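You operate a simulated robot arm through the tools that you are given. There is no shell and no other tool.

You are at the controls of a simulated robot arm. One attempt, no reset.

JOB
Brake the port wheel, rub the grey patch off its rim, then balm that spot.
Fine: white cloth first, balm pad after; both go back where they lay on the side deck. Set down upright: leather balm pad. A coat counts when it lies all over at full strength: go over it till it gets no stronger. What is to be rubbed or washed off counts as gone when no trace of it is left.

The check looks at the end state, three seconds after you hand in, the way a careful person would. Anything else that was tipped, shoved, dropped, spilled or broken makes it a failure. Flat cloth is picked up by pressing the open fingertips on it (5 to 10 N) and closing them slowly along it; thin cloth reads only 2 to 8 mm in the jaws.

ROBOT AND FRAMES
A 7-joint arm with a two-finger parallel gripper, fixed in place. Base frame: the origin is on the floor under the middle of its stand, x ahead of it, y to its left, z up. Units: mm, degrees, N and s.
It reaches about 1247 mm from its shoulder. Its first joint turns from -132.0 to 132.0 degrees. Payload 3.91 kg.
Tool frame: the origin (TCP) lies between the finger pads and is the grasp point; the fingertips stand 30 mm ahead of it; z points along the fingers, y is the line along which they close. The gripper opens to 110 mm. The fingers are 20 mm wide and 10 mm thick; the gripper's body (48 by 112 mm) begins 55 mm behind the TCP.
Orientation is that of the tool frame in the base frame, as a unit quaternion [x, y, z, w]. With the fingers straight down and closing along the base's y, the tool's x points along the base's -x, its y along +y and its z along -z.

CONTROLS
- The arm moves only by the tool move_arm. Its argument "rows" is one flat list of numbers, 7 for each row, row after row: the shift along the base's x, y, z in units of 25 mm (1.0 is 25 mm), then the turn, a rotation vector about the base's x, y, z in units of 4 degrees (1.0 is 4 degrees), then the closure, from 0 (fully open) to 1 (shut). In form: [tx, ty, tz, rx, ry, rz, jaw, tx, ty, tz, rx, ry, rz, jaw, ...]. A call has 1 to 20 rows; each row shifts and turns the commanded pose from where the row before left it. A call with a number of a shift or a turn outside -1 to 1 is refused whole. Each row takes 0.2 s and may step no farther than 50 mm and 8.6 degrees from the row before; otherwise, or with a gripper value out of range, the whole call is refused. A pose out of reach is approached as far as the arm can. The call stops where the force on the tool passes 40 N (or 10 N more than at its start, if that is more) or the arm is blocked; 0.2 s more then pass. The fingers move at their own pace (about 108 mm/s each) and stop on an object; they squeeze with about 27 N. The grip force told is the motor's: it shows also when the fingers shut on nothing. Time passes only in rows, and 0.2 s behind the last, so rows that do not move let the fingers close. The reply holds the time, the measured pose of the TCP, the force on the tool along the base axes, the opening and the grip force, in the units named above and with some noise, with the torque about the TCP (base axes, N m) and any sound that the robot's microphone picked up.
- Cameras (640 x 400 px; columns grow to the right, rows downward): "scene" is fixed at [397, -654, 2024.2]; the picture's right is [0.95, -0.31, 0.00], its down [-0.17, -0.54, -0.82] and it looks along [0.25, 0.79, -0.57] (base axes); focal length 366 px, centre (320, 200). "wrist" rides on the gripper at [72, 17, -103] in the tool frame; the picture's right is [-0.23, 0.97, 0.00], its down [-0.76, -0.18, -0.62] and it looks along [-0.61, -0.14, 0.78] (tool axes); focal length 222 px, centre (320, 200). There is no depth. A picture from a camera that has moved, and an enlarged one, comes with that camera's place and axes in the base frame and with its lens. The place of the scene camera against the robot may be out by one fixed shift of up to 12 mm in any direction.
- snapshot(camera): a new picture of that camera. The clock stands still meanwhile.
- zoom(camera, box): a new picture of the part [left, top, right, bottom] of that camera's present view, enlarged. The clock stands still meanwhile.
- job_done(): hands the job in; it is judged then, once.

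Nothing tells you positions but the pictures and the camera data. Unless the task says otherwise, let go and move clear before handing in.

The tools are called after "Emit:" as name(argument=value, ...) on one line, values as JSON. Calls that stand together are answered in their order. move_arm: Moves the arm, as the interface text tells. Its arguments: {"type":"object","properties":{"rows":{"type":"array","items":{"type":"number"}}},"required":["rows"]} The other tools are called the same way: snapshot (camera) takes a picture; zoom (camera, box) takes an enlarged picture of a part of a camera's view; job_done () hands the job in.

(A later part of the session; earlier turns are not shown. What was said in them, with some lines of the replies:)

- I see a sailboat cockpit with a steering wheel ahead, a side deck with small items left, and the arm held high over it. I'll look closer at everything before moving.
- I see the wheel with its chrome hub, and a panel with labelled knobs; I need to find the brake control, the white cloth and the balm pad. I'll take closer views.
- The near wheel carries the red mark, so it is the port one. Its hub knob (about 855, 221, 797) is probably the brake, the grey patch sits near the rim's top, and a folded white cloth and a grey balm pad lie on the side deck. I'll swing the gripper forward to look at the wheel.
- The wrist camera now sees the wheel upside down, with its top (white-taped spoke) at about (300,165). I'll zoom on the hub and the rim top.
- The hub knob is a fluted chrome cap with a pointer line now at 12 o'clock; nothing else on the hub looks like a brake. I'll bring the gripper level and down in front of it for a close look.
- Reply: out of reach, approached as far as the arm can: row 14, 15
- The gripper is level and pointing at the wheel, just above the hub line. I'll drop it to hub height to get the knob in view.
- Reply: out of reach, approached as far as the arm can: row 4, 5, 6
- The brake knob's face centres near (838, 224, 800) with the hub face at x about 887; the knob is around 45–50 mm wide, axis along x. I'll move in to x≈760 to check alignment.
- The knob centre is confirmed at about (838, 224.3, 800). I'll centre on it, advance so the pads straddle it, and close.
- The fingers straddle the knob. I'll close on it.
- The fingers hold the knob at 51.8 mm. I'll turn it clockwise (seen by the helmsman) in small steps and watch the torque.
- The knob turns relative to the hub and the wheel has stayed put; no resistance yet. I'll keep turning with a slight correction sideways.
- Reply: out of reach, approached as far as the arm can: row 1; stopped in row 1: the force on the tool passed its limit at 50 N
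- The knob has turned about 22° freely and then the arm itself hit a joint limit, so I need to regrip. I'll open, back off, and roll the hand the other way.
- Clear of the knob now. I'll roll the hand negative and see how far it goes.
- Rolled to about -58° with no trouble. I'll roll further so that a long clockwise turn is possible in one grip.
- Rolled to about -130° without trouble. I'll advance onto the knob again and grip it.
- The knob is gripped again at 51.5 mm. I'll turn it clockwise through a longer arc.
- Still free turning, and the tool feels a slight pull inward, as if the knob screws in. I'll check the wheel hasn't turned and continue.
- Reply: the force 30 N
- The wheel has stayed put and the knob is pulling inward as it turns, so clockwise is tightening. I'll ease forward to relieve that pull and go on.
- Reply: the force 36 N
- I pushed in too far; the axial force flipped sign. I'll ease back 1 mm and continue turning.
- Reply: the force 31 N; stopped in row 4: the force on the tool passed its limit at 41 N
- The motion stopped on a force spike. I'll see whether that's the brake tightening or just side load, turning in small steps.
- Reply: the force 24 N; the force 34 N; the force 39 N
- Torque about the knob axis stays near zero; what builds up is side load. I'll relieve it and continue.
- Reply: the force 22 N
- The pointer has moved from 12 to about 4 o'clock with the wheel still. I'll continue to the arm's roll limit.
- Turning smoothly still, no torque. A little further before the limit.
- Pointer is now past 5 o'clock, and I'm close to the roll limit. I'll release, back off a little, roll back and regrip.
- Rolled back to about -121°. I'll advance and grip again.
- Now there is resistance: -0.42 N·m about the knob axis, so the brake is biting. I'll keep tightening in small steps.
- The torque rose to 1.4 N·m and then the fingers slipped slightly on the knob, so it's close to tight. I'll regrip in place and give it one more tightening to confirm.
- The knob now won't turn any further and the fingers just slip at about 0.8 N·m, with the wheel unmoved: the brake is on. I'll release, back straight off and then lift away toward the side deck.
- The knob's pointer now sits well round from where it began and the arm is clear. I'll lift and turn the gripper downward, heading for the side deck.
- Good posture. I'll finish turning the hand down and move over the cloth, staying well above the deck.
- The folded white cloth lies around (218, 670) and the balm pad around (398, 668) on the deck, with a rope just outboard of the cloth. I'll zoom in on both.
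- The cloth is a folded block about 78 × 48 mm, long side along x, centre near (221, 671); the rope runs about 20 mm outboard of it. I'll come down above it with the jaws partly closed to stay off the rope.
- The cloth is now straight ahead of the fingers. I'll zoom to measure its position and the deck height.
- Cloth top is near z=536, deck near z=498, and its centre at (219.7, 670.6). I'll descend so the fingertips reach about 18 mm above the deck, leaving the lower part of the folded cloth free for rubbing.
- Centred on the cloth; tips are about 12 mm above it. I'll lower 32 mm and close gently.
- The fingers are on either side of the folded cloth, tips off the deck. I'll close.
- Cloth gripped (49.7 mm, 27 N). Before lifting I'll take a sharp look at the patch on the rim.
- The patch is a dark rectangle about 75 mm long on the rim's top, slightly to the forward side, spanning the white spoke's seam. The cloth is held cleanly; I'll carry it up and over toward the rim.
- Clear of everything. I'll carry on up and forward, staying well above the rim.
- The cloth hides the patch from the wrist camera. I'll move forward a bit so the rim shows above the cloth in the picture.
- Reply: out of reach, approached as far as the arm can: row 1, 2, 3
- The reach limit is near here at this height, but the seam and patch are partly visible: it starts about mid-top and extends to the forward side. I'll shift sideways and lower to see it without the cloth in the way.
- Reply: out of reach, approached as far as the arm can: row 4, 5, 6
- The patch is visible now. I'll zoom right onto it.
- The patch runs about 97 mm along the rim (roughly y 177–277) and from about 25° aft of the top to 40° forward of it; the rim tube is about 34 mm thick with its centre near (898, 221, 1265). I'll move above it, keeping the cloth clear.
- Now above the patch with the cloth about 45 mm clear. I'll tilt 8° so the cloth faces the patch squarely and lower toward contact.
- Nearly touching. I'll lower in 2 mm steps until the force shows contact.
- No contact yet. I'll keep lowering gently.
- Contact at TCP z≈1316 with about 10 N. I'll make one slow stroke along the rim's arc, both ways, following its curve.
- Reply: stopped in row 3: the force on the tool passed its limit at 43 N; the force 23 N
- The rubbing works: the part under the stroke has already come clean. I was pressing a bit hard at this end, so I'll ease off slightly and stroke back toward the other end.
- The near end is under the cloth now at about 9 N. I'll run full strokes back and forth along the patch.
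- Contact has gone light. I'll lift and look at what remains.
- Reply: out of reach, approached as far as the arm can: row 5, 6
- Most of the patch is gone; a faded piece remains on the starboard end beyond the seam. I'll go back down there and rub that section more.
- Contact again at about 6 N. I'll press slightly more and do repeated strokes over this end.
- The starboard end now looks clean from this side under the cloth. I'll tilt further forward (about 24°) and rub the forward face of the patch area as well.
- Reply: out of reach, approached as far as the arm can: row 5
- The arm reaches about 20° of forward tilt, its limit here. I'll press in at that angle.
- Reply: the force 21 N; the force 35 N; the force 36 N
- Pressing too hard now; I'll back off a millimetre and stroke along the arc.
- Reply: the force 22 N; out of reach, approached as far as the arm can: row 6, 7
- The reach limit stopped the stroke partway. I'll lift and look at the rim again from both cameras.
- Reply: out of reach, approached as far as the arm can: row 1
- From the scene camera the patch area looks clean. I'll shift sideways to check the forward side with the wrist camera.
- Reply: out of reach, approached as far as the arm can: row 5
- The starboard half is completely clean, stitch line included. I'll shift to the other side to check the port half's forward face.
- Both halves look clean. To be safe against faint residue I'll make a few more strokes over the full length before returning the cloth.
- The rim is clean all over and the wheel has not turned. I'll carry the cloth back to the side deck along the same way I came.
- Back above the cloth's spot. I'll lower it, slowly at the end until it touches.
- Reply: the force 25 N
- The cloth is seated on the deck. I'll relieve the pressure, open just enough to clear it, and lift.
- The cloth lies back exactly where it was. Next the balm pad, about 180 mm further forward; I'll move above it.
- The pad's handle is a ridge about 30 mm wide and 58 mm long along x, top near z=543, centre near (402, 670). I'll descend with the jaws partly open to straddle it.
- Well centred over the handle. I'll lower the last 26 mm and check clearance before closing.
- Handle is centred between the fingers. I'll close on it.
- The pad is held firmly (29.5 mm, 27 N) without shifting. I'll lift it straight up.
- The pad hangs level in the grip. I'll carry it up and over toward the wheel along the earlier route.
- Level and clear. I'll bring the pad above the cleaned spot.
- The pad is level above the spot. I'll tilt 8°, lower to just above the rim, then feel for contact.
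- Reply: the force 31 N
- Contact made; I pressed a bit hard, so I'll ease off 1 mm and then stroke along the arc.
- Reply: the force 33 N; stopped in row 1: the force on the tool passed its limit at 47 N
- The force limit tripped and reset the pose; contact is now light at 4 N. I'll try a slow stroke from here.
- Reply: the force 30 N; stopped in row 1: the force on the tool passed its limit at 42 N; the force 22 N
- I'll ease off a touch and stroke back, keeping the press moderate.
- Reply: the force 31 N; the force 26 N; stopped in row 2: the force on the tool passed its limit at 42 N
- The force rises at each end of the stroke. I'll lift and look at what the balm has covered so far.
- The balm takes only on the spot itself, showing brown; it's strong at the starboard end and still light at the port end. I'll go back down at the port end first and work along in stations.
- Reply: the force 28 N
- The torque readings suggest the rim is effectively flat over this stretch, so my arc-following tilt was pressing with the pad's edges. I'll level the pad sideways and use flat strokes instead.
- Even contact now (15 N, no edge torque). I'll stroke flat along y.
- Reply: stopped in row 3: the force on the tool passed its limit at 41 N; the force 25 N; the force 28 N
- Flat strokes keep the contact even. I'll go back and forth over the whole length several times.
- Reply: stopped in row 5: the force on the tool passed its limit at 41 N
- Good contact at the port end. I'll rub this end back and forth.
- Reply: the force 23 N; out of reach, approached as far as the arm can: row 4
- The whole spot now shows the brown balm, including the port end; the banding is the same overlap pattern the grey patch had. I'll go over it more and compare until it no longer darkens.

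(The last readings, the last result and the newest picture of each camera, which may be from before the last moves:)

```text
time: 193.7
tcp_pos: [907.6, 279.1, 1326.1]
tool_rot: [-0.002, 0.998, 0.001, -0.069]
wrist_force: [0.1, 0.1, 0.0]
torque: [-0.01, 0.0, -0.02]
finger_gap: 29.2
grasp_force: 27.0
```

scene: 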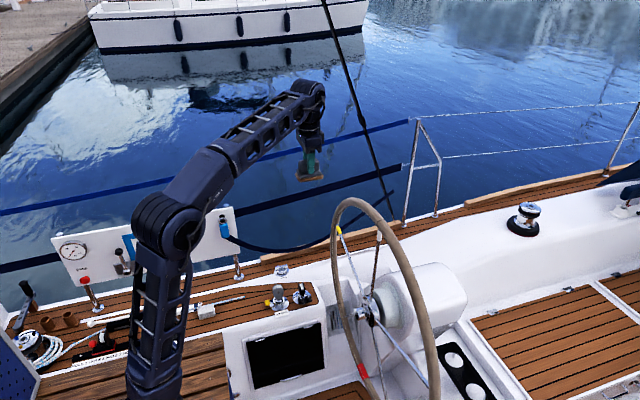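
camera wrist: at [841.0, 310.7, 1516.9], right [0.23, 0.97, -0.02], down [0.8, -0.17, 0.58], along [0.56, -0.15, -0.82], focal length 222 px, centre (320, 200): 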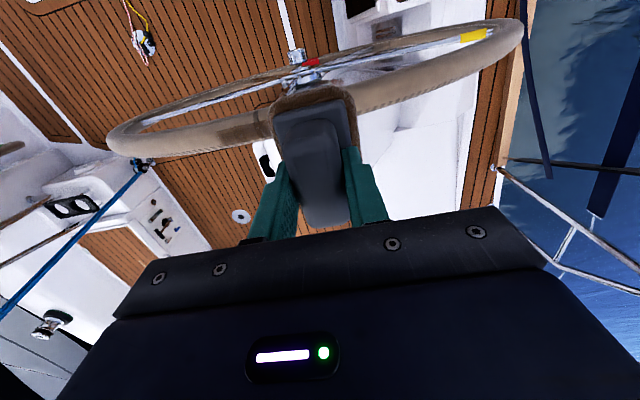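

Emit:
move_arm(rows=[0, 0, -0.05, 0, 0, 0, 1])

Emit:
move_arm(rows=[0, 0, -0.04, 0, 0, 0, 1])

Emit:
move_arm(rows=[0, 0, -0.03, 0, 0, 0, 1])

```text
time: 194.1
tcp_pos: [907.4, 278.5, 1324.6]
tool_rot: [-0.002, 0.998, 0.001, -0.07]
wrist_force: [0.1, 0.1, -0.6]
torque: [-0.03, -0.02, -0.01]
finger_gap: 29.6
grasp_force: 27.1
```

```text
time: 194.5
tcp_pos: [906.9, 278.9, 1324.1]
tool_rot: [-0.001, 0.998, 0.001, -0.068]
wrist_force: [1.3, 2.0, 8.0]
torque: [-0.08, -0.07, 0.05]
finger_gap: 29.4
grasp_force: 26.7
```

```text
time: 194.9
tcp_pos: [907.2, 280.2, 1323.0]
tool_rot: [-0.002, 0.998, 0.001, -0.069]
wrist_force: [2.6, 3.2, 15.4]
torque: [0.01, -0.06, 0.01]
finger_gap: 29.4
grasp_force: 26.8
```

Emit:
move_arm(rows=[0, -0.35, 0.003, 0, 0, 0, 1, 0, -0.35, 0.003, 0, 0, 0, 1, 0, -0.35, 0.003, 0, 0, 0, 1, 0, -0.35, 0.003, 0, 0, 0, 1, 0, -0.35, 0, 0, 0, 0, 1, 0, -0.35, 0, 0, 0, 0, 1, 0, -0.35, 0, 0, 0, 0, 1, 0, -0.35, 0, 0, 0, 0, 1, 0, -0.35, 0, 0, 0, 0, 1, 0, -0.35, 0, 0, 0, 0, 1, 0, -0.35, 0, 0, 0, 0, 1, 0, -0.3, 0, 0, 0, 0, 1])

```text
time: 196.4
tcp_pos: [905.8, 222.7, 1324.1]
tool_rot: [-0.001, 0.998, 0.001, -0.07]
wrist_force: [-0.1, 1.1, 7.7]
torque: [-0.16, 0.05, 0.0]
finger_gap: 29.5
grasp_force: 26.7
stopped in row 7: the force on the tool passed its limit at 40 N (the readings are from after the stop); the commanded pose is now the measured one
```

Emit:
move_arm(rows=[0, -0.35, 0, 0, 0, 0, 1, 0, -0.35, 0, 0, 0, 0, 1, 0, -0.35, 0, 0, 0, 0, 1, 0, -0.35, 0, 0, 0, 0, 1, 0, -0.35, 0, 0, 0, 0, 1, 0, 0.35, 0, 0, 0, 0, 1, 0, 0.35, 0, 0, 0, 0, 1, 0, 0.35, 0, 0, 0, 0, 1, 0, 0.35, 0, 0, 0, 0, 1, 0, -0.35, 0, 0, 0, 0, 1, 0, -0.35, 0, 0, 0, 0, 1, 0, -0.35, 0, 0, 0, 0, 1, 0, -0.35, 0, 0, 0, 0, 1])

```text
time: 199.2
tcp_pos: [904.7, 181.1, 1322.5]
tool_rot: [-0.002, 0.998, 0.0, -0.069]
wrist_force: [0.9, 15.8, 24.8]
torque: [0.71, 0.01, -0.02]
finger_gap: 29.6
grasp_force: 27.1
```

Emit:
move_arm(rows=[0, 0.35, 0.012, 0, 0, 0, 1, 0, 0.35, 0, 0, 0, 0, 1, 0, 0.35, 0, 0, 0, 0, 1, 0, 0.35, 0, 0, 0, 0, 1, 0, 0.35, 0, 0, 0, 0, 1, 0, 0.35, 0, 0, 0, 0, 1, 0, 0.35, 0, 0, 0, 0, 1, 0, 0.35, 0, 0, 0, 0, 1, 0, 0.35, 0, 0, 0, 0, 1, 0, 0.35, 0, 0, 0, 0, 1, 0, 0.35, 0, 0, 0, 0, 1])

```text
time: 201.6
tcp_pos: [905.0, 275.8, 1325.4]
tool_rot: [-0.002, 0.998, 0.002, -0.07]
wrist_force: [1.6, -13.4, 18.5]
torque: [-0.58, -0.02, 0.02]
finger_gap: 29.6
grasp_force: 27.0
```

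Emit:
move_arm(rows=[0, -0.35, 0, 0, 0, 0, 1, 0, -0.35, 0, 0, 0, 0, 1, 0, -0.35, 0, 0, 0, 0, 1, 0, 0.35, 0, 0, 0, 0, 1, 0, 0.35, 0, 0, 0, 0, 1, 0, 0.35, 0, 0, 0, 0, 1, 0, -0.35, 0, 0, 0, 0, 1, 0, -0.35, 0, 0, 0, 0, 1, 0, -0.35, 0.005, 0, 0, 0, 1, 0, -0.35, 0.005, 0, 0, 0, 1, 0, -0.35, 0.005, 0, 0, 0, 1, 0, -0.35, 0, 0, 0, 0, 1, 0, -0.35, 0, 0, 0, 0, 1, 0, -0.35, 0, 0, 0, 0, 1, 0, -0.35, 0, 0, 0, 0, 1])

```text
time: 204.8
tcp_pos: [906.5, 197.6, 1324.5]
tool_rot: [-0.001, 0.998, 0.001, -0.07]
wrist_force: [0.2, 4.1, 7.4]
torque: [0.09, -0.03, -0.04]
finger_gap: 29.2
grasp_force: 27.0
```

I'll lift and compare with the previous view.

Emit:
move_arm(rows=[0, 0, 0.6, 0, 0, 0, 1, 0, 0.9, 1, 0, 0, 0, 1, 0, 0.9, 1, 0, -0.5, 0, 1, 0, 0.9, 0.7, 0, -0.5, 0, 1, 0, 0.9, 0, 0, 0, 0, 1, 0, 0.9, 0, 0, 0, 0, 1])

Emit:
zoom(camera="scene", box=[364, 200, 404, 230])

Emit:
zoom(camera="wrist", box=[170, 100, 290, 180])

```text
time: 206.2
tcp_pos: [904.6, 312.4, 1407.4]
tool_rot: [-0.001, 0.999, 0.002, -0.034]
wrist_force: [0.2, -0.7, -0.5]
torque: [0.05, 0.01, 0.03]
finger_gap: 29.3
grasp_force: 27.0
```

```text
13.33 times, centred on (384, 215) of scene
camera zoom: at [397.0, -654.0, 2024.2], right [0.95, -0.31, 0.0], down [-0.17, -0.54, -0.82], along [0.25, 0.79, -0.57], focal length 4873 px, centre (-533, 0)
```

zoom: 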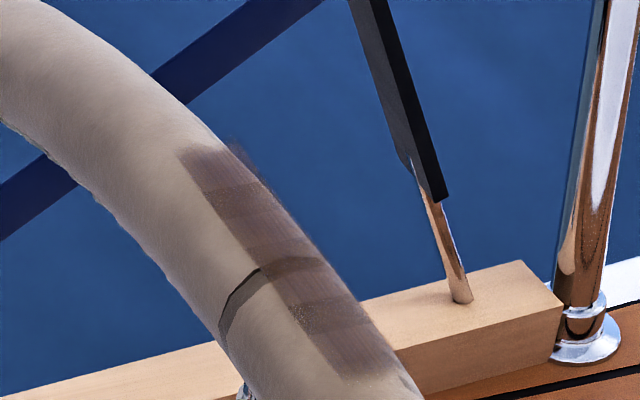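

```text
5.00 times, centred on (230, 140) of wrist
camera zoom: at [840.2, 328.0, 1517.3], right [0.22, 0.97, -0.01], down [0.8, -0.18, 0.57], along [0.55, -0.14, -0.82], focal length 1111 px, centre (770, 500)
```

zoom: 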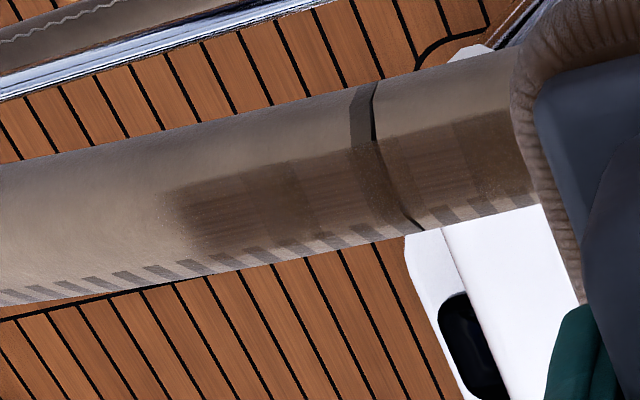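

Emit:
zoom(camera="wrist", box=[195, 115, 285, 165])

Emit:
zoom(camera="scene", box=[372, 206, 396, 226])

```text
7.11 times, centred on (240, 140) of wrist
camera zoom: at [840.2, 328.0, 1517.3], right [0.22, 0.97, -0.01], down [0.8, -0.18, 0.57], along [0.55, -0.14, -0.82], focal length 1580 px, centre (889, 627)
```

zoom: 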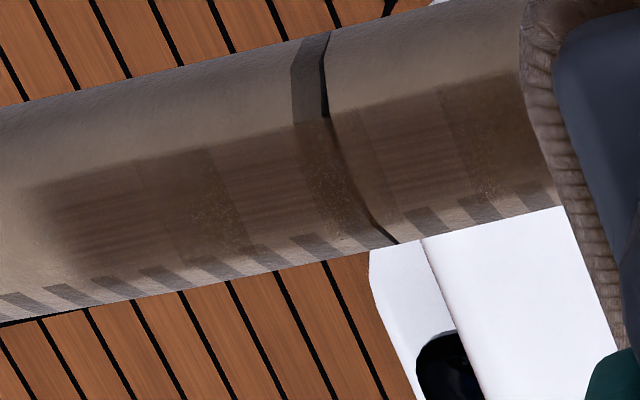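

```text
16.00 times, centred on (384, 216) of scene
camera zoom: at [397.0, -654.0, 2024.2], right [0.95, -0.31, 0.0], down [-0.17, -0.54, -0.82], along [0.25, 0.79, -0.57], focal length 5848 px, centre (-704, -56)
```

zoom: 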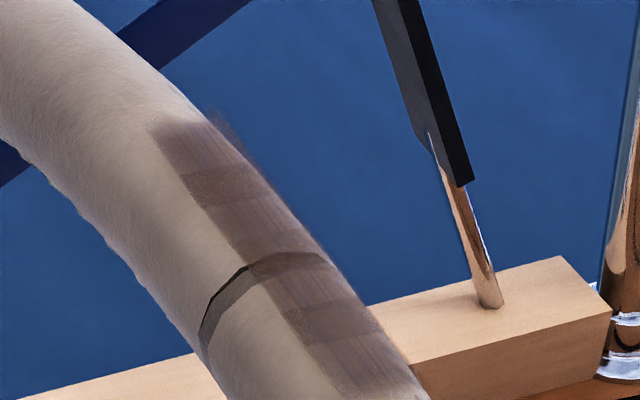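

All four sections of the spot look evenly brown. I'll do another round of strokes to be sure it's saturated.

Emit:
move_arm(rows=[0.025, -0.33, -0.76, 0, 0.25, 0, 1, 0.025, -0.33, -0.76, 0, 0.25, 0, 1, 0.025, -0.33, -0.76, 0, 0.25, 0, 1, 0.025, -0.33, -0.8, 0, 0.25, 0, 1, 0, 0, -0.1, 0, 0, 0, 1])

Emit:
move_arm(rows=[0, 0, -0.06, 0, 0, 0, 1])

Emit:
move_arm(rows=[0, 0, -0.05, 0, 0, 0, 1])

```text
time: 207.4
tcp_pos: [907.8, 276.9, 1326.8]
tool_rot: [-0.003, 0.998, 0.0, -0.07]
wrist_force: [0.5, -0.8, -1.0]
torque: [-0.03, 0.0, 0.0]
finger_gap: 29.3
grasp_force: 27.4
```

```text
time: 207.8
tcp_pos: [909.5, 277.0, 1325.8]
tool_rot: [-0.003, 0.998, 0.001, -0.069]
wrist_force: [0.2, -0.5, -0.7]
torque: [0.0, -0.02, -0.01]
finger_gap: 29.4
grasp_force: 27.5
```

```text
time: 208.2
tcp_pos: [908.2, 277.0, 1323.7]
tool_rot: [-0.002, 0.998, 0.001, -0.069]
wrist_force: [0.2, -0.1, -0.7]
torque: [0.03, 0.0, 0.04]
finger_gap: 29.7
grasp_force: 27.1
```

Emit:
move_arm(rows=[0, 0, -0.04, 0, 0, 0, 1])

Emit:
move_arm(rows=[0, 0, -0.03, 0, 0, 0, 1])

```text
time: 208.6
tcp_pos: [908.4, 275.8, 1324.3]
tool_rot: [-0.002, 0.998, -0.001, -0.069]
wrist_force: [0.7, -0.3, 2.0]
torque: [-0.12, -0.05, 0.02]
finger_gap: 29.3
grasp_force: 27.4
```

```text
time: 209.0
tcp_pos: [907.7, 277.0, 1323.7]
tool_rot: [-0.001, 0.998, 0.001, -0.068]
wrist_force: [2.5, -3.0, 9.6]
torque: [-0.24, 0.01, -0.03]
finger_gap: 29.4
grasp_force: 27.0
```

Emit:
move_arm(rows=[0, -0.35, 0, 0, 0, 0, 1, 0, -0.35, 0, 0, 0, 0, 1, 0, -0.35, 0, 0, 0, 0, 1, 0, 0.35, 0, 0, 0, 0, 1, 0, 0.35, 0, 0, 0, 0, 1, 0, 0.35, 0, 0, 0, 0, 1, 0, -0.35, 0, 0, 0, 0, 1, 0, -0.35, 0, 0, 0, 0, 1, 0, -0.35, 0, 0, 0, 0, 1, 0, -0.35, 0, 0, 0, 0, 1, 0, -0.35, 0, 0, 0, 0, 1, 0, -0.35, 0, 0, 0, 0, 1, 0, -0.35, 0, 0, 0, 0, 1, 0, -0.35, 0, 0, 0, 0, 1, 0, -0.35, 0, 0, 0, 0, 1, 0, -0.35, 0, 0, 0, 0, 1, 0, -0.35, 0, 0, 0, 0, 1])

```text
time: 212.6
tcp_pos: [906.0, 182.0, 1323.6]
tool_rot: [-0.002, 0.998, 0.0, -0.068]
wrist_force: [5.8, 16.4, 26.3]
torque: [0.69, -0.21, -0.03]
finger_gap: 29.3
grasp_force: 27.0
```

Full stroke in good contact. I'll oscillate at this end and stroke back.

Emit:
move_arm(rows=[0, 0.35, 0.01, 0, 0, 0, 1, 0, 0.35, 0, 0, 0, 0, 1, 0, 0.35, 0, 0, 0, 0, 1, 0, -0.35, 0, 0, 0, 0, 1, 0, -0.35, 0, 0, 0, 0, 1, 0, -0.35, 0, 0, 0, 0, 1, 0, 0.35, 0, 0, 0, 0, 1, 0, 0.35, 0, 0, 0, 0, 1, 0, 0.35, 0, 0, 0, 0, 1, 0, 0.35, 0, 0, 0, 0, 1, 0, 0.35, 0, 0, 0, 0, 1, 0, 0.35, 0, 0, 0, 0, 1, 0, 0.35, 0, 0, 0, 0, 1, 0, 0.35, 0, 0, 0, 0, 1, 0, 0.35, 0, 0, 0, 0, 1, 0, 0.35, 0, 0, 0, 0, 1, 0, 0.35, 0, 0, 0, 0, 1])

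Emit:
move_arm(rows=[0, 0, 0.6, 0, 0, 0, 1, 0, 0.5, 1, 0, 0, 0, 1, 0, 0.5, 1, 0, -0.5, 0, 1, 0, 0.4, 0.7, 0, -0.5, 0, 1])

Emit:
zoom(camera="scene", box=[372, 206, 396, 226])

Emit:
zoom(camera="wrist", box=[195, 115, 285, 165])

```text
time: 216.2
tcp_pos: [907.1, 277.8, 1323.9]
tool_rot: [-0.002, 0.998, 0.002, -0.069]
wrist_force: [3.1, -11.8, 18.0]
torque: [-0.52, -0.07, 0.03]
finger_gap: 29.4
grasp_force: 26.7
```

```text
time: 217.2
tcp_pos: [907.8, 311.5, 1406.7]
tool_rot: [-0.002, 0.999, 0.001, -0.034]
wrist_force: [0.7, -0.5, 0.3]
torque: [0.01, 0.02, 0.0]
finger_gap: 29.6
grasp_force: 27.0
```

```text
16.00 times, centred on (384, 216) of scene
camera zoom: at [397.0, -654.0, 2024.2], right [0.95, -0.31, 0.0], down [-0.17, -0.54, -0.82], along [0.25, 0.79, -0.57], focal length 5848 px, centre (-704, -56)
```

zoom: 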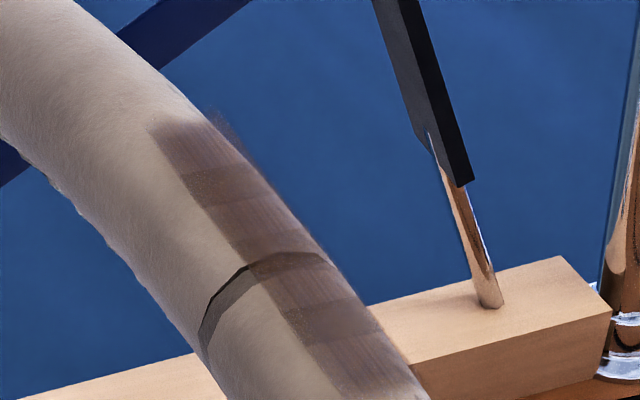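

```text
7.11 times, centred on (240, 140) of wrist
camera zoom: at [843.0, 328.8, 1515.3], right [0.22, 0.97, -0.01], down [0.8, -0.18, 0.57], along [0.55, -0.14, -0.82], focal length 1580 px, centre (889, 627)
```

zoom: 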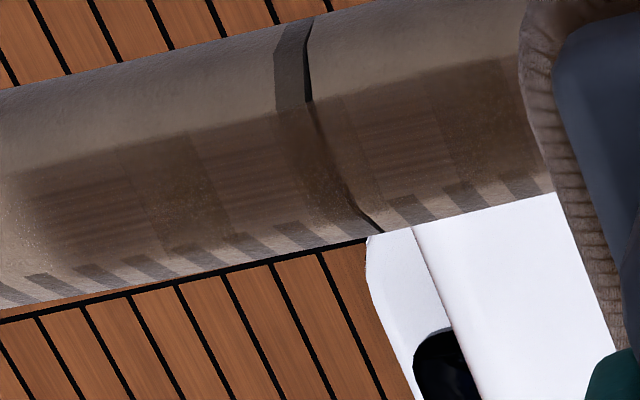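

No further darkening compared with the previous round, so the balm coat is at full strength. I'll carry the pad back to the side deck by the same route.

Emit:
move_arm(rows=[-0.95, -0.04, 0.35, 0, -0.097, 0, 1, -0.95, -0.04, 0.35, 0, -0.097, 0, 1, -0.95, -0.04, 0.35, 0, -0.097, 0, 1, -0.95, -0.04, 0.35, 0, -0.097, 0, 1, -0.95, -0.04, 0.35, 0, -0.097, 0, 1, -0.95, -0.04, 0.35, 0, -0.097, 0, 1, -0.95, -0.04, 0.35, 0, -0.097, 0, 1, -0.95, -0.04, 0.35, 0, -0.097, 0, 1, -0.95, -0.04, 0.35, 0, -0.097, 0, 1, -0.95, -0.04, 0.35, 0, -0.097, 0, 1])

Emit:
move_arm(rows=[-0.77, 0.67, -0.9, 0, 0, 0, 1, -0.77, 0.67, -0.9, 0, 0, 0, 1, -0.77, 0.67, -0.9, 0, 0, 0, 1, -0.77, 0.67, -0.9, 0, 0, 0, 1, -0.77, 0.67, -0.9, 0, 0, 0, 1, -0.77, 0.67, -0.9, 0, 0, 0, 1, -0.77, 0.67, -0.9, 0, 0, 0, 1, -0.77, 0.67, -0.9, 0, 0, 0, 1, -0.77, 0.67, -0.9, 0, 0, 0, 1, -0.77, 0.67, -0.9, 0, 0, 0, 1, -0.77, 0.67, -0.9, 0, 0, 0, 1, -0.77, 0.67, -0.9, 0, 0, 0, 1, -0.77, 0.67, -0.9, 0, 0, 0, 1, -0.77, 0.67, -0.9, 0, 0, 0, 1])

Emit:
snapshot(camera="scene")

```text
time: 219.4
tcp_pos: [670.9, 302.7, 1493.4]
tool_rot: [-0.002, 1.0, 0.001, -0.001]
wrist_force: [0.7, -0.1, -1.3]
torque: [0.02, 0.04, 0.01]
finger_gap: 29.3
grasp_force: 26.6
```

```text
time: 222.4
tcp_pos: [400.7, 537.9, 1176.8]
tool_rot: [-0.001, 1.0, 0.001, 0.0]
wrist_force: [0.0, -0.7, -0.7]
torque: [0.03, 0.01, -0.01]
finger_gap: 29.5
grasp_force: 26.8
```

```text
taken
```

scene: 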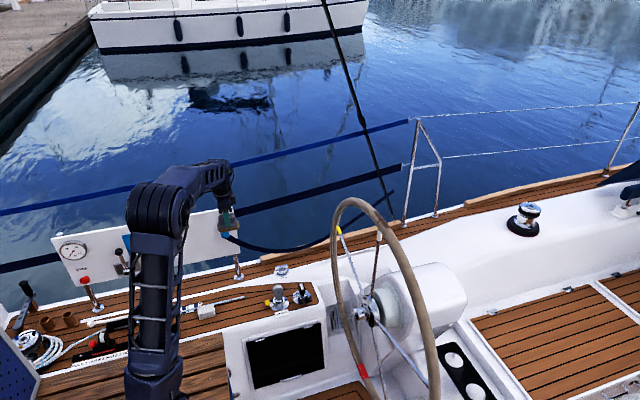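

Emit:
move_arm(rows=[0, 0.29, -1, 0, 0, 0, 1, 0, 0.29, -1, 0, 0, 0, 1, 0, 0.29, -1, 0, 0, 0, 1, 0, 0.29, -1, 0, 0, 0, 1, 0, 0.29, -1, 0, 0, 0, 1, 0, 0.29, -1, 0, 0, 0, 1, 0, 0.29, -1, 0, 0, 0, 1, 0, 0.29, -1, 0, 0, 0, 1, 0, 0.29, -1, 0, 0, 0, 1, 0, 0.29, -1, 0, 0, 0, 1, 0, 0.29, -1, 0, 0, 0, 1, 0, 0.29, -1, 0, 0, 0, 1, 0, 0.29, -1, 0, 0, 0, 1, 0, 0.29, -1, 0, 0, 0, 1, 0, 0.29, -1, 0, 0, 0, 1, 0, 0.29, -1, 0, 0, 0, 1, 0, 0.29, -1, 0, 0, 0, 1, 0, 0.29, -1, 0, 0, 0, 1, 0, 0.03, -1, 0, 0, 0, 1, 0, 0.03, -1, 0, 0, 0, 1])

Emit:
snapshot(camera="wrist")

Emit:
zoom(camera="scene", box=[180, 230, 300, 330])

```text
time: 226.6
tcp_pos: [401.7, 669.8, 680.0]
tool_rot: [-0.002, 1.0, 0.001, 0.0]
wrist_force: [0.1, -0.2, 0.3]
torque: [0.0, 0.03, 0.01]
finger_gap: 29.1
grasp_force: 27.3
```

```text
taken
camera wrist: at [329.9, 685.9, 784.2], right [0.22, 0.97, 0.0], down [0.76, -0.18, 0.62], along [0.61, -0.14, -0.78], focal length 222 px, centre (320, 200)
```

wrist: 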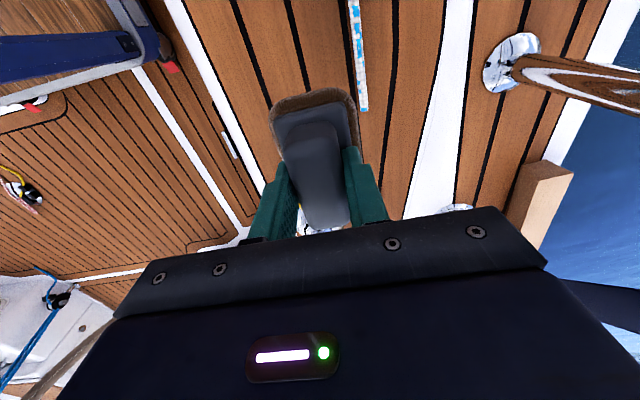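

```text
4.00 times, centred on (240, 280) of scene
camera zoom: at [397.0, -654.0, 2024.2], right [0.95, -0.31, 0.0], down [-0.17, -0.54, -0.82], along [0.25, 0.79, -0.57], focal length 1462 px, centre (640, -120)
```

zoom: 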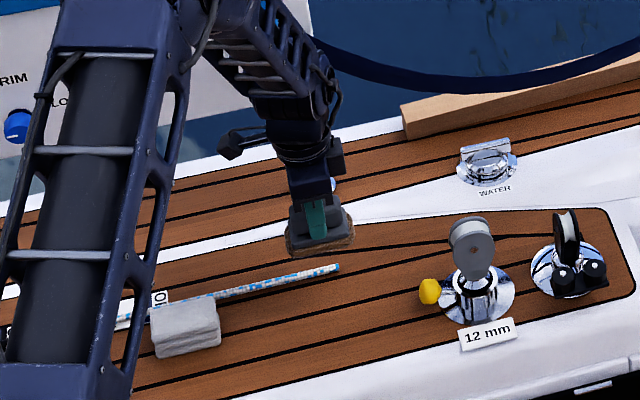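

Pad is back over its spot. I'll lower it, slowly at the end.

Emit:
move_arm(rows=[-0.01, 0, -0.9, 0, 0, 0, 1, -0.01, 0, -0.9, 0, 0, 0, 1, 0, 0, -0.9, 0, 0, 0, 1, 0, 0, -0.9, 0, 0, 0, 1, 0, 0, -0.9, 0, 0, 0, 1])

Emit:
move_arm(rows=[0, 0, -0.1, 0, 0, 0, 1, 0, 0, -0.1, 0, 0, 0, 1])

Emit:
move_arm(rows=[0, 0, -0.06, 0, 0, 0, 1])

```text
time: 227.8
tcp_pos: [401.3, 670.2, 567.5]
tool_rot: [-0.001, 1.0, 0.001, -0.001]
wrist_force: [0.0, -0.4, -0.9]
torque: [-0.03, -0.03, -0.01]
finger_gap: 29.2
grasp_force: 27.1
```

```text
time: 228.4
tcp_pos: [401.7, 669.7, 562.2]
tool_rot: [-0.001, 1.0, 0.001, -0.001]
wrist_force: [-0.4, -0.4, -1.5]
torque: [0.01, 0.01, -0.01]
finger_gap: 29.5
grasp_force: 27.4
```

```text
time: 228.8
tcp_pos: [401.7, 669.9, 560.1]
tool_rot: [-0.002, 1.0, 0.001, -0.001]
wrist_force: [-0.4, 0.6, -1.3]
torque: [-0.01, -0.01, 0.0]
finger_gap: 29.4
grasp_force: 27.2
```

Emit:
move_arm(rows=[0, 0, -0.06, 0, 0, 0, 1])

Emit:
move_arm(rows=[0, 0, -0.05, 0, 0, 0, 1])

Emit:
move_arm(rows=[0, 0, -0.04, 0, 0, 0, 1])

Emit:
move_arm(rows=[0, 0, -0.04, 0, 0, 0, 1])

```text
time: 229.2
tcp_pos: [401.9, 670.5, 558.2]
tool_rot: [-0.001, 1.0, 0.001, -0.001]
wrist_force: [0.7, 0.4, -0.4]
torque: [-0.01, 0.0, 0.01]
finger_gap: 29.4
grasp_force: 26.5
```

```text
time: 229.6
tcp_pos: [401.8, 668.0, 557.2]
tool_rot: [-0.002, 1.0, 0.0, -0.001]
wrist_force: [-0.2, 0.5, -0.3]
torque: [-0.02, -0.02, -0.01]
finger_gap: 29.4
grasp_force: 27.0
```

```text
time: 230.0
tcp_pos: [401.1, 669.8, 556.2]
tool_rot: [-0.001, 1.0, 0.0, 0.0]
wrist_force: [0.7, -0.5, -0.9]
torque: [0.03, 0.01, 0.04]
finger_gap: 29.4
grasp_force: 26.6
```

```text
time: 230.4
tcp_pos: [401.5, 669.2, 555.3]
tool_rot: [-0.002, 1.0, 0.001, 0.0]
wrist_force: [0.3, -0.5, -0.7]
torque: [0.01, 0.01, 0.01]
finger_gap: 29.3
grasp_force: 26.8
```

Emit:
move_arm(rows=[0, 0, -0.03, 0, 0, 0, 1])

Emit:
move_arm(rows=[0, 0, -0.03, 0, 0, 0, 1])

Emit:
zoom(camera="scene", box=[220, 280, 265, 320])

```text
time: 230.8
tcp_pos: [401.1, 668.5, 554.3]
tool_rot: [-0.002, 1.0, 0.001, -0.001]
wrist_force: [-0.3, -0.3, -0.6]
torque: [-0.02, 0.02, 0.0]
finger_gap: 29.4
grasp_force: 26.5
```

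```text
time: 231.2
tcp_pos: [401.3, 669.1, 554.1]
tool_rot: [-0.002, 1.0, 0.001, 0.0]
wrist_force: [-0.7, -4.2, 10.7]
torque: [-0.49, 0.09, -0.05]
finger_gap: 29.5
grasp_force: 27.1
```

```text
10.00 times, centred on (242, 300) of scene
camera zoom: at [397.0, -654.0, 2024.2], right [0.95, -0.31, 0.0], down [-0.17, -0.54, -0.82], along [0.25, 0.79, -0.57], focal length 3655 px, centre (1095, -800)
```

zoom: 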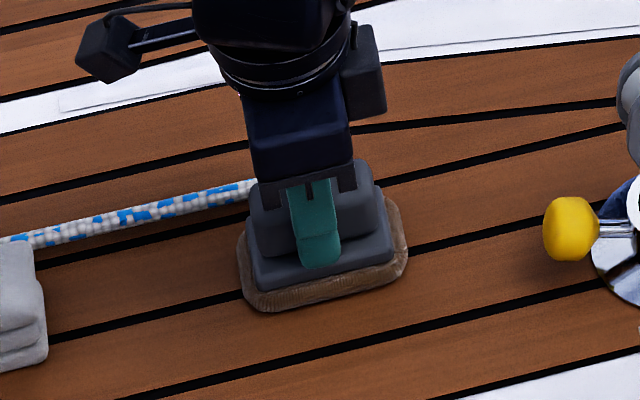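

The pad has touched down upright, about 2 mm forward of its old place. I'll lift a hair, shift it back 2 mm, set it down and release.

Emit:
move_arm(rows=[0, 0, 0.1, 0, 0, 0, 1, -0.08, 0.02, 0, 0, 0, 0, 1, 0, 0, -0.06, 0, 0, 0, 1, 0, 0, -0.03, 0, 0, 0, 1])

Emit:
move_arm(rows=[0, 0, 0, 0, 0, 0, 0.8, 0, 0, 0, 0, 0, 0, 0.7, 0, 0, 0, 0, 0, 0, 0.6, 0, 0, 0, 0, 0, 0, 0.5, 0, 0, 0, 0, 0, 0, 0.5])

Emit:
zoom(camera="wrist", box=[220, 80, 420, 230])

```text
time: 232.2
tcp_pos: [399.1, 670.0, 553.8]
tool_rot: [-0.002, 1.0, 0.001, 0.0]
wrist_force: [-0.7, -6.0, 12.4]
torque: [-0.43, 0.22, 0.04]
finger_gap: 29.5
grasp_force: 27.2
```

```text
time: 233.4
tcp_pos: [399.0, 669.0, 553.7]
tool_rot: [-0.002, 1.0, 0.001, 0.0]
wrist_force: [-2.1, -1.2, 12.1]
torque: [-0.35, 0.03, 0.0]
finger_gap: 54.8
grasp_force: 0.1
```

```text
2.67 times, centred on (320, 155) of wrist
camera zoom: at [326.7, 686.4, 658.3], right [0.22, 0.97, 0.0], down [0.76, -0.18, 0.62], along [0.61, -0.14, -0.78], focal length 592 px, centre (320, 320)
```

zoom: 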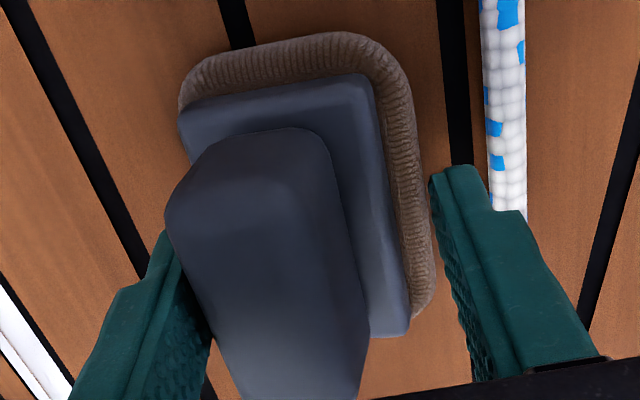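

On opening, the left fingertip is still pressing down on the pad's ledge and has tilted it a little. I'll raise slowly to free it and watch that it settles flat.

Emit:
move_arm(rows=[0, 0, 0.04, 0, 0, 0, 0.5, 0, 0, 0.04, 0, 0, 0, 0.5])

Emit:
zoom(camera="wrist", box=[220, 80, 420, 230])

Emit:
zoom(camera="scene", box=[220, 280, 265, 320])

```text
time: 234.0
tcp_pos: [399.4, 669.5, 555.5]
tool_rot: [-0.002, 1.0, 0.001, -0.001]
wrist_force: [0.3, 0.6, 0.0]
torque: [0.01, 0.0, 0.0]
finger_gap: 54.9
grasp_force: 0.0
```

```text
2.67 times, centred on (320, 155) of wrist
camera zoom: at [326.9, 686.4, 659.6], right [0.22, 0.97, 0.0], down [0.76, -0.18, 0.62], along [0.61, -0.14, -0.78], focal length 592 px, centre (320, 320)
```

zoom: 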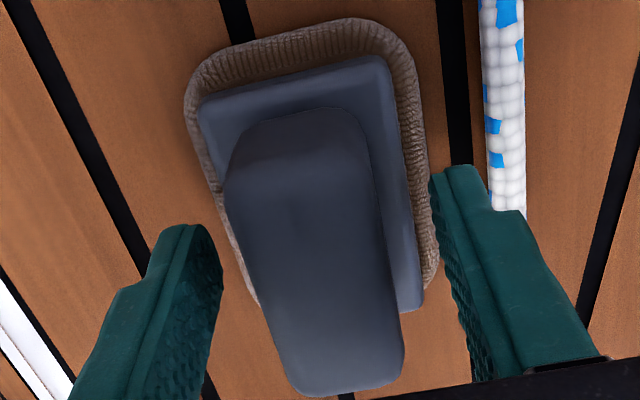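

```text
10.00 times, centred on (242, 300) of scene
camera zoom: at [397.0, -654.0, 2024.2], right [0.95, -0.31, 0.0], down [-0.17, -0.54, -0.82], along [0.25, 0.79, -0.57], focal length 3655 px, centre (1095, -800)
```

zoom: 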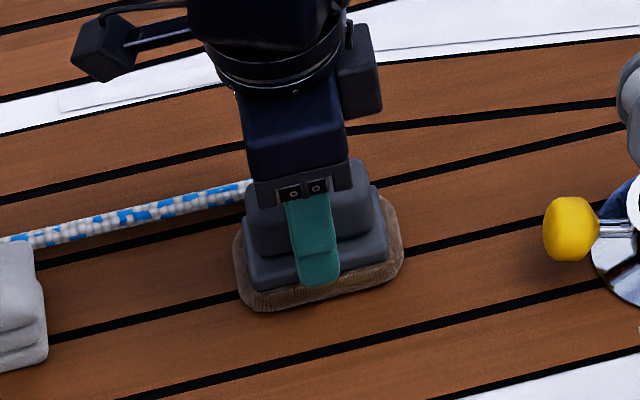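

The pad settled flat and upright in its original place. I'll raise the hand straight up and clear.

Emit:
move_arm(rows=[0, 0, 0.3, 0, 0, 0, 0.45, 0, 0, 0.6, 0, 0, 0, 0.4, 0, 0, 1, 0, 0, 0, 0.4, 0, 0, 1, 0, 0, 0, 0.4, 0, 0, 1, 0, 0, 0, 0.4, 0, 0, 1, 0, 0, 0, 0.4, 0, 0, 1, 0, 0, 0, 0.4, 0, 0, 1, 0, 0, 0, 0.4])

Emit:
snapshot(camera="wrist")

Emit:
zoom(camera="scene", box=[180, 260, 300, 340])

```text
time: 235.8
tcp_pos: [399.2, 669.6, 728.8]
tool_rot: [-0.001, 1.0, 0.0, -0.002]
wrist_force: [0.7, 0.4, 0.2]
torque: [-0.03, 0.01, 0.02]
finger_gap: 66.0
grasp_force: 0.1
```

```text
taken
camera wrist: at [327.4, 687.1, 833.6], right [0.22, 0.97, 0.0], down [0.76, -0.18, 0.62], along [0.61, -0.14, -0.78], focal length 222 px, centre (320, 200)
```

wrist: 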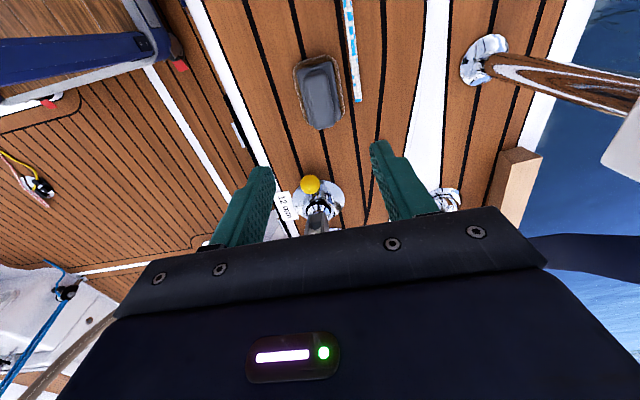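

```text
5.00 times, centred on (240, 300) of scene
camera zoom: at [397.0, -654.0, 2024.2], right [0.95, -0.31, 0.0], down [-0.17, -0.54, -0.82], along [0.25, 0.79, -0.57], focal length 1827 px, centre (720, -300)
```

zoom: 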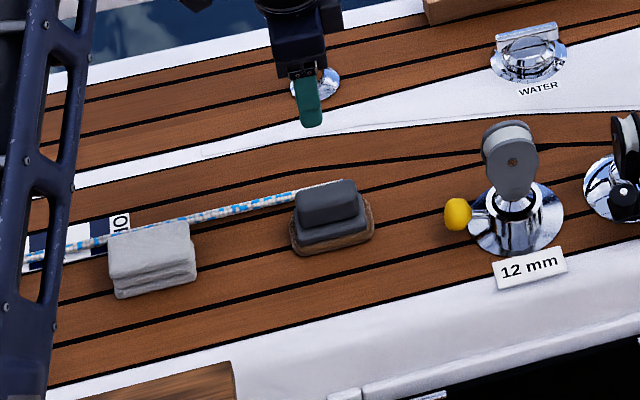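

Both items are back, upright and in place. I'll raise the arm to a clear posture and do a last check of the rim and hub.

Emit:
move_arm(rows=[0, -0.29, 1, 0, 0, 0, 0.3, 0, -0.29, 1, 0, 0, 0, 0.2, 0, -0.29, 1, 0, 0, 0, 0, 0, -0.29, 1, 0, 0, 0, 0, 0, -0.29, 1, 0, 0, 0, 0, 0, -0.29, 1, 0, 0, 0, 0, 0, -0.29, 1, 0, 0, 0, 0, 0, -0.29, 1, 0, 0, 0, 0, 0, -0.29, 1, 0, 0, 0, 0, 0, -0.29, 1, 0, 0, 0, 0, 0, -0.29, 1, 0, 0, 0, 0, 0, -0.29, 1, 0, 0, 0, 0, 0, -0.29, 1, 0, 0, 0, 0, 0, -0.29, 1, 0, 0, 0, 0, 0, -0.29, 1, 0, 0, 0, 0, 0, -0.29, 1, 0, 0, 0, 0, 0, -0.29, 1, 0, 0, 0, 0, 0, -0.29, 1, 0, 0, 0, 0])

Emit:
snapshot(camera="scene")

Emit:
zoom(camera="scene", box=[364, 200, 404, 230])

Emit:
zoom(camera="scene", box=[330, 260, 440, 340])

Emit:
zoom(camera="scene", box=[160, 260, 280, 340])

```text
time: 239.6
tcp_pos: [398.6, 538.6, 1177.5]
tool_rot: [-0.002, 1.0, 0.001, -0.002]
wrist_force: [0.3, 0.6, 0.6]
torque: [-0.03, 0.0, -0.01]
finger_gap: 109.7
grasp_force: 0.0
```

```text
taken
```

scene: 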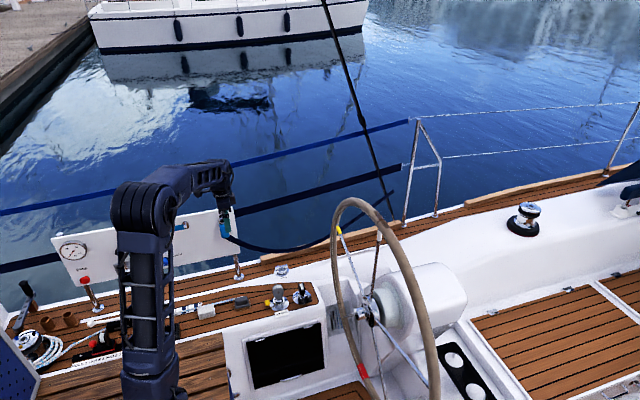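

```text
13.33 times, centred on (384, 215) of scene
camera zoom: at [397.0, -654.0, 2024.2], right [0.95, -0.31, 0.0], down [-0.17, -0.54, -0.82], along [0.25, 0.79, -0.57], focal length 4873 px, centre (-533, 0)
```

zoom: 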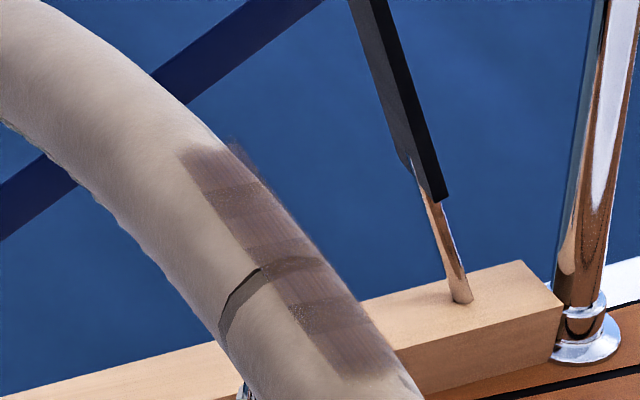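

```text
5.00 times, centred on (385, 300) of scene
camera zoom: at [397.0, -654.0, 2024.2], right [0.95, -0.31, 0.0], down [-0.17, -0.54, -0.82], along [0.25, 0.79, -0.57], focal length 1827 px, centre (-5, -300)
```

zoom: 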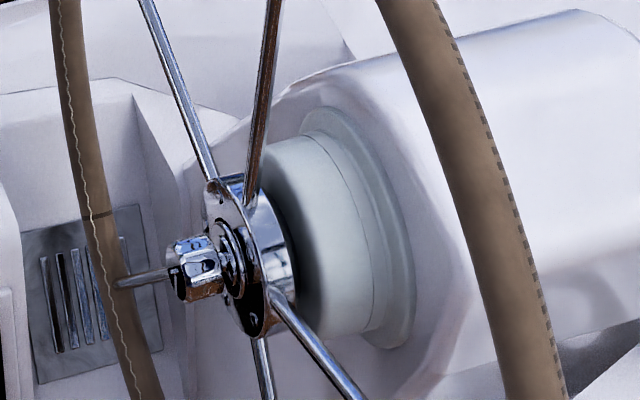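

```text
5.00 times, centred on (220, 300) of scene
camera zoom: at [397.0, -654.0, 2024.2], right [0.95, -0.31, 0.0], down [-0.17, -0.54, -0.82], along [0.25, 0.79, -0.57], focal length 1827 px, centre (820, -300)
```

zoom: 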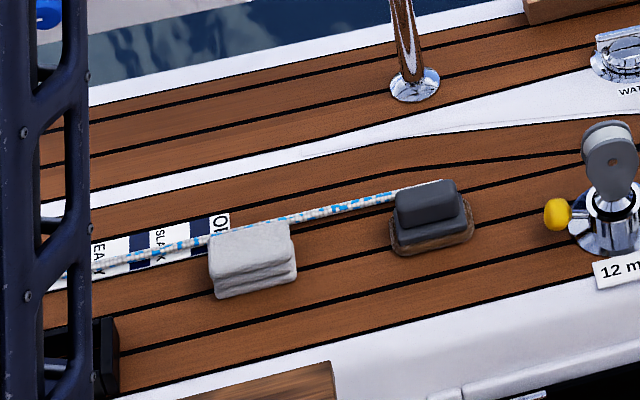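

The rim carries an even balm coat with no grey left. The wheel never shifted under the rubbing and the brake knob is tight. The cloth and pad lie where they were, and the arm is clear, so I'm handing in.

Emit:
job_done()

```text
The job is handed in.
```

The port wheel is braked, the grey patch is rubbed off its rim, and that spot is balmed. I handed the job in with the arm clear; I have not seen the check's result.

- **Brake:** I turned the hub knob clockwise about 190° until it would go no further. The wheel did not move while I rubbed against it.
- **Patch:** I saw no grey from either camera, on the top or the forward side, and then made a few extra strokes in case of faint residue.
- **Balm:** The spot is an even brown along its whole length. The last round of strokes made it no darker. The slight banding matches the pattern the grey patch had.
- **Cloth and pad:** Both are back where they lay on the side deck, with the pad upright. As I let go, a fingertip briefly tilted the pad. It settled flat once I lifted the hand, and the later pictures show it level.

I saw nothing else on deck moved or knocked in the final pictures.
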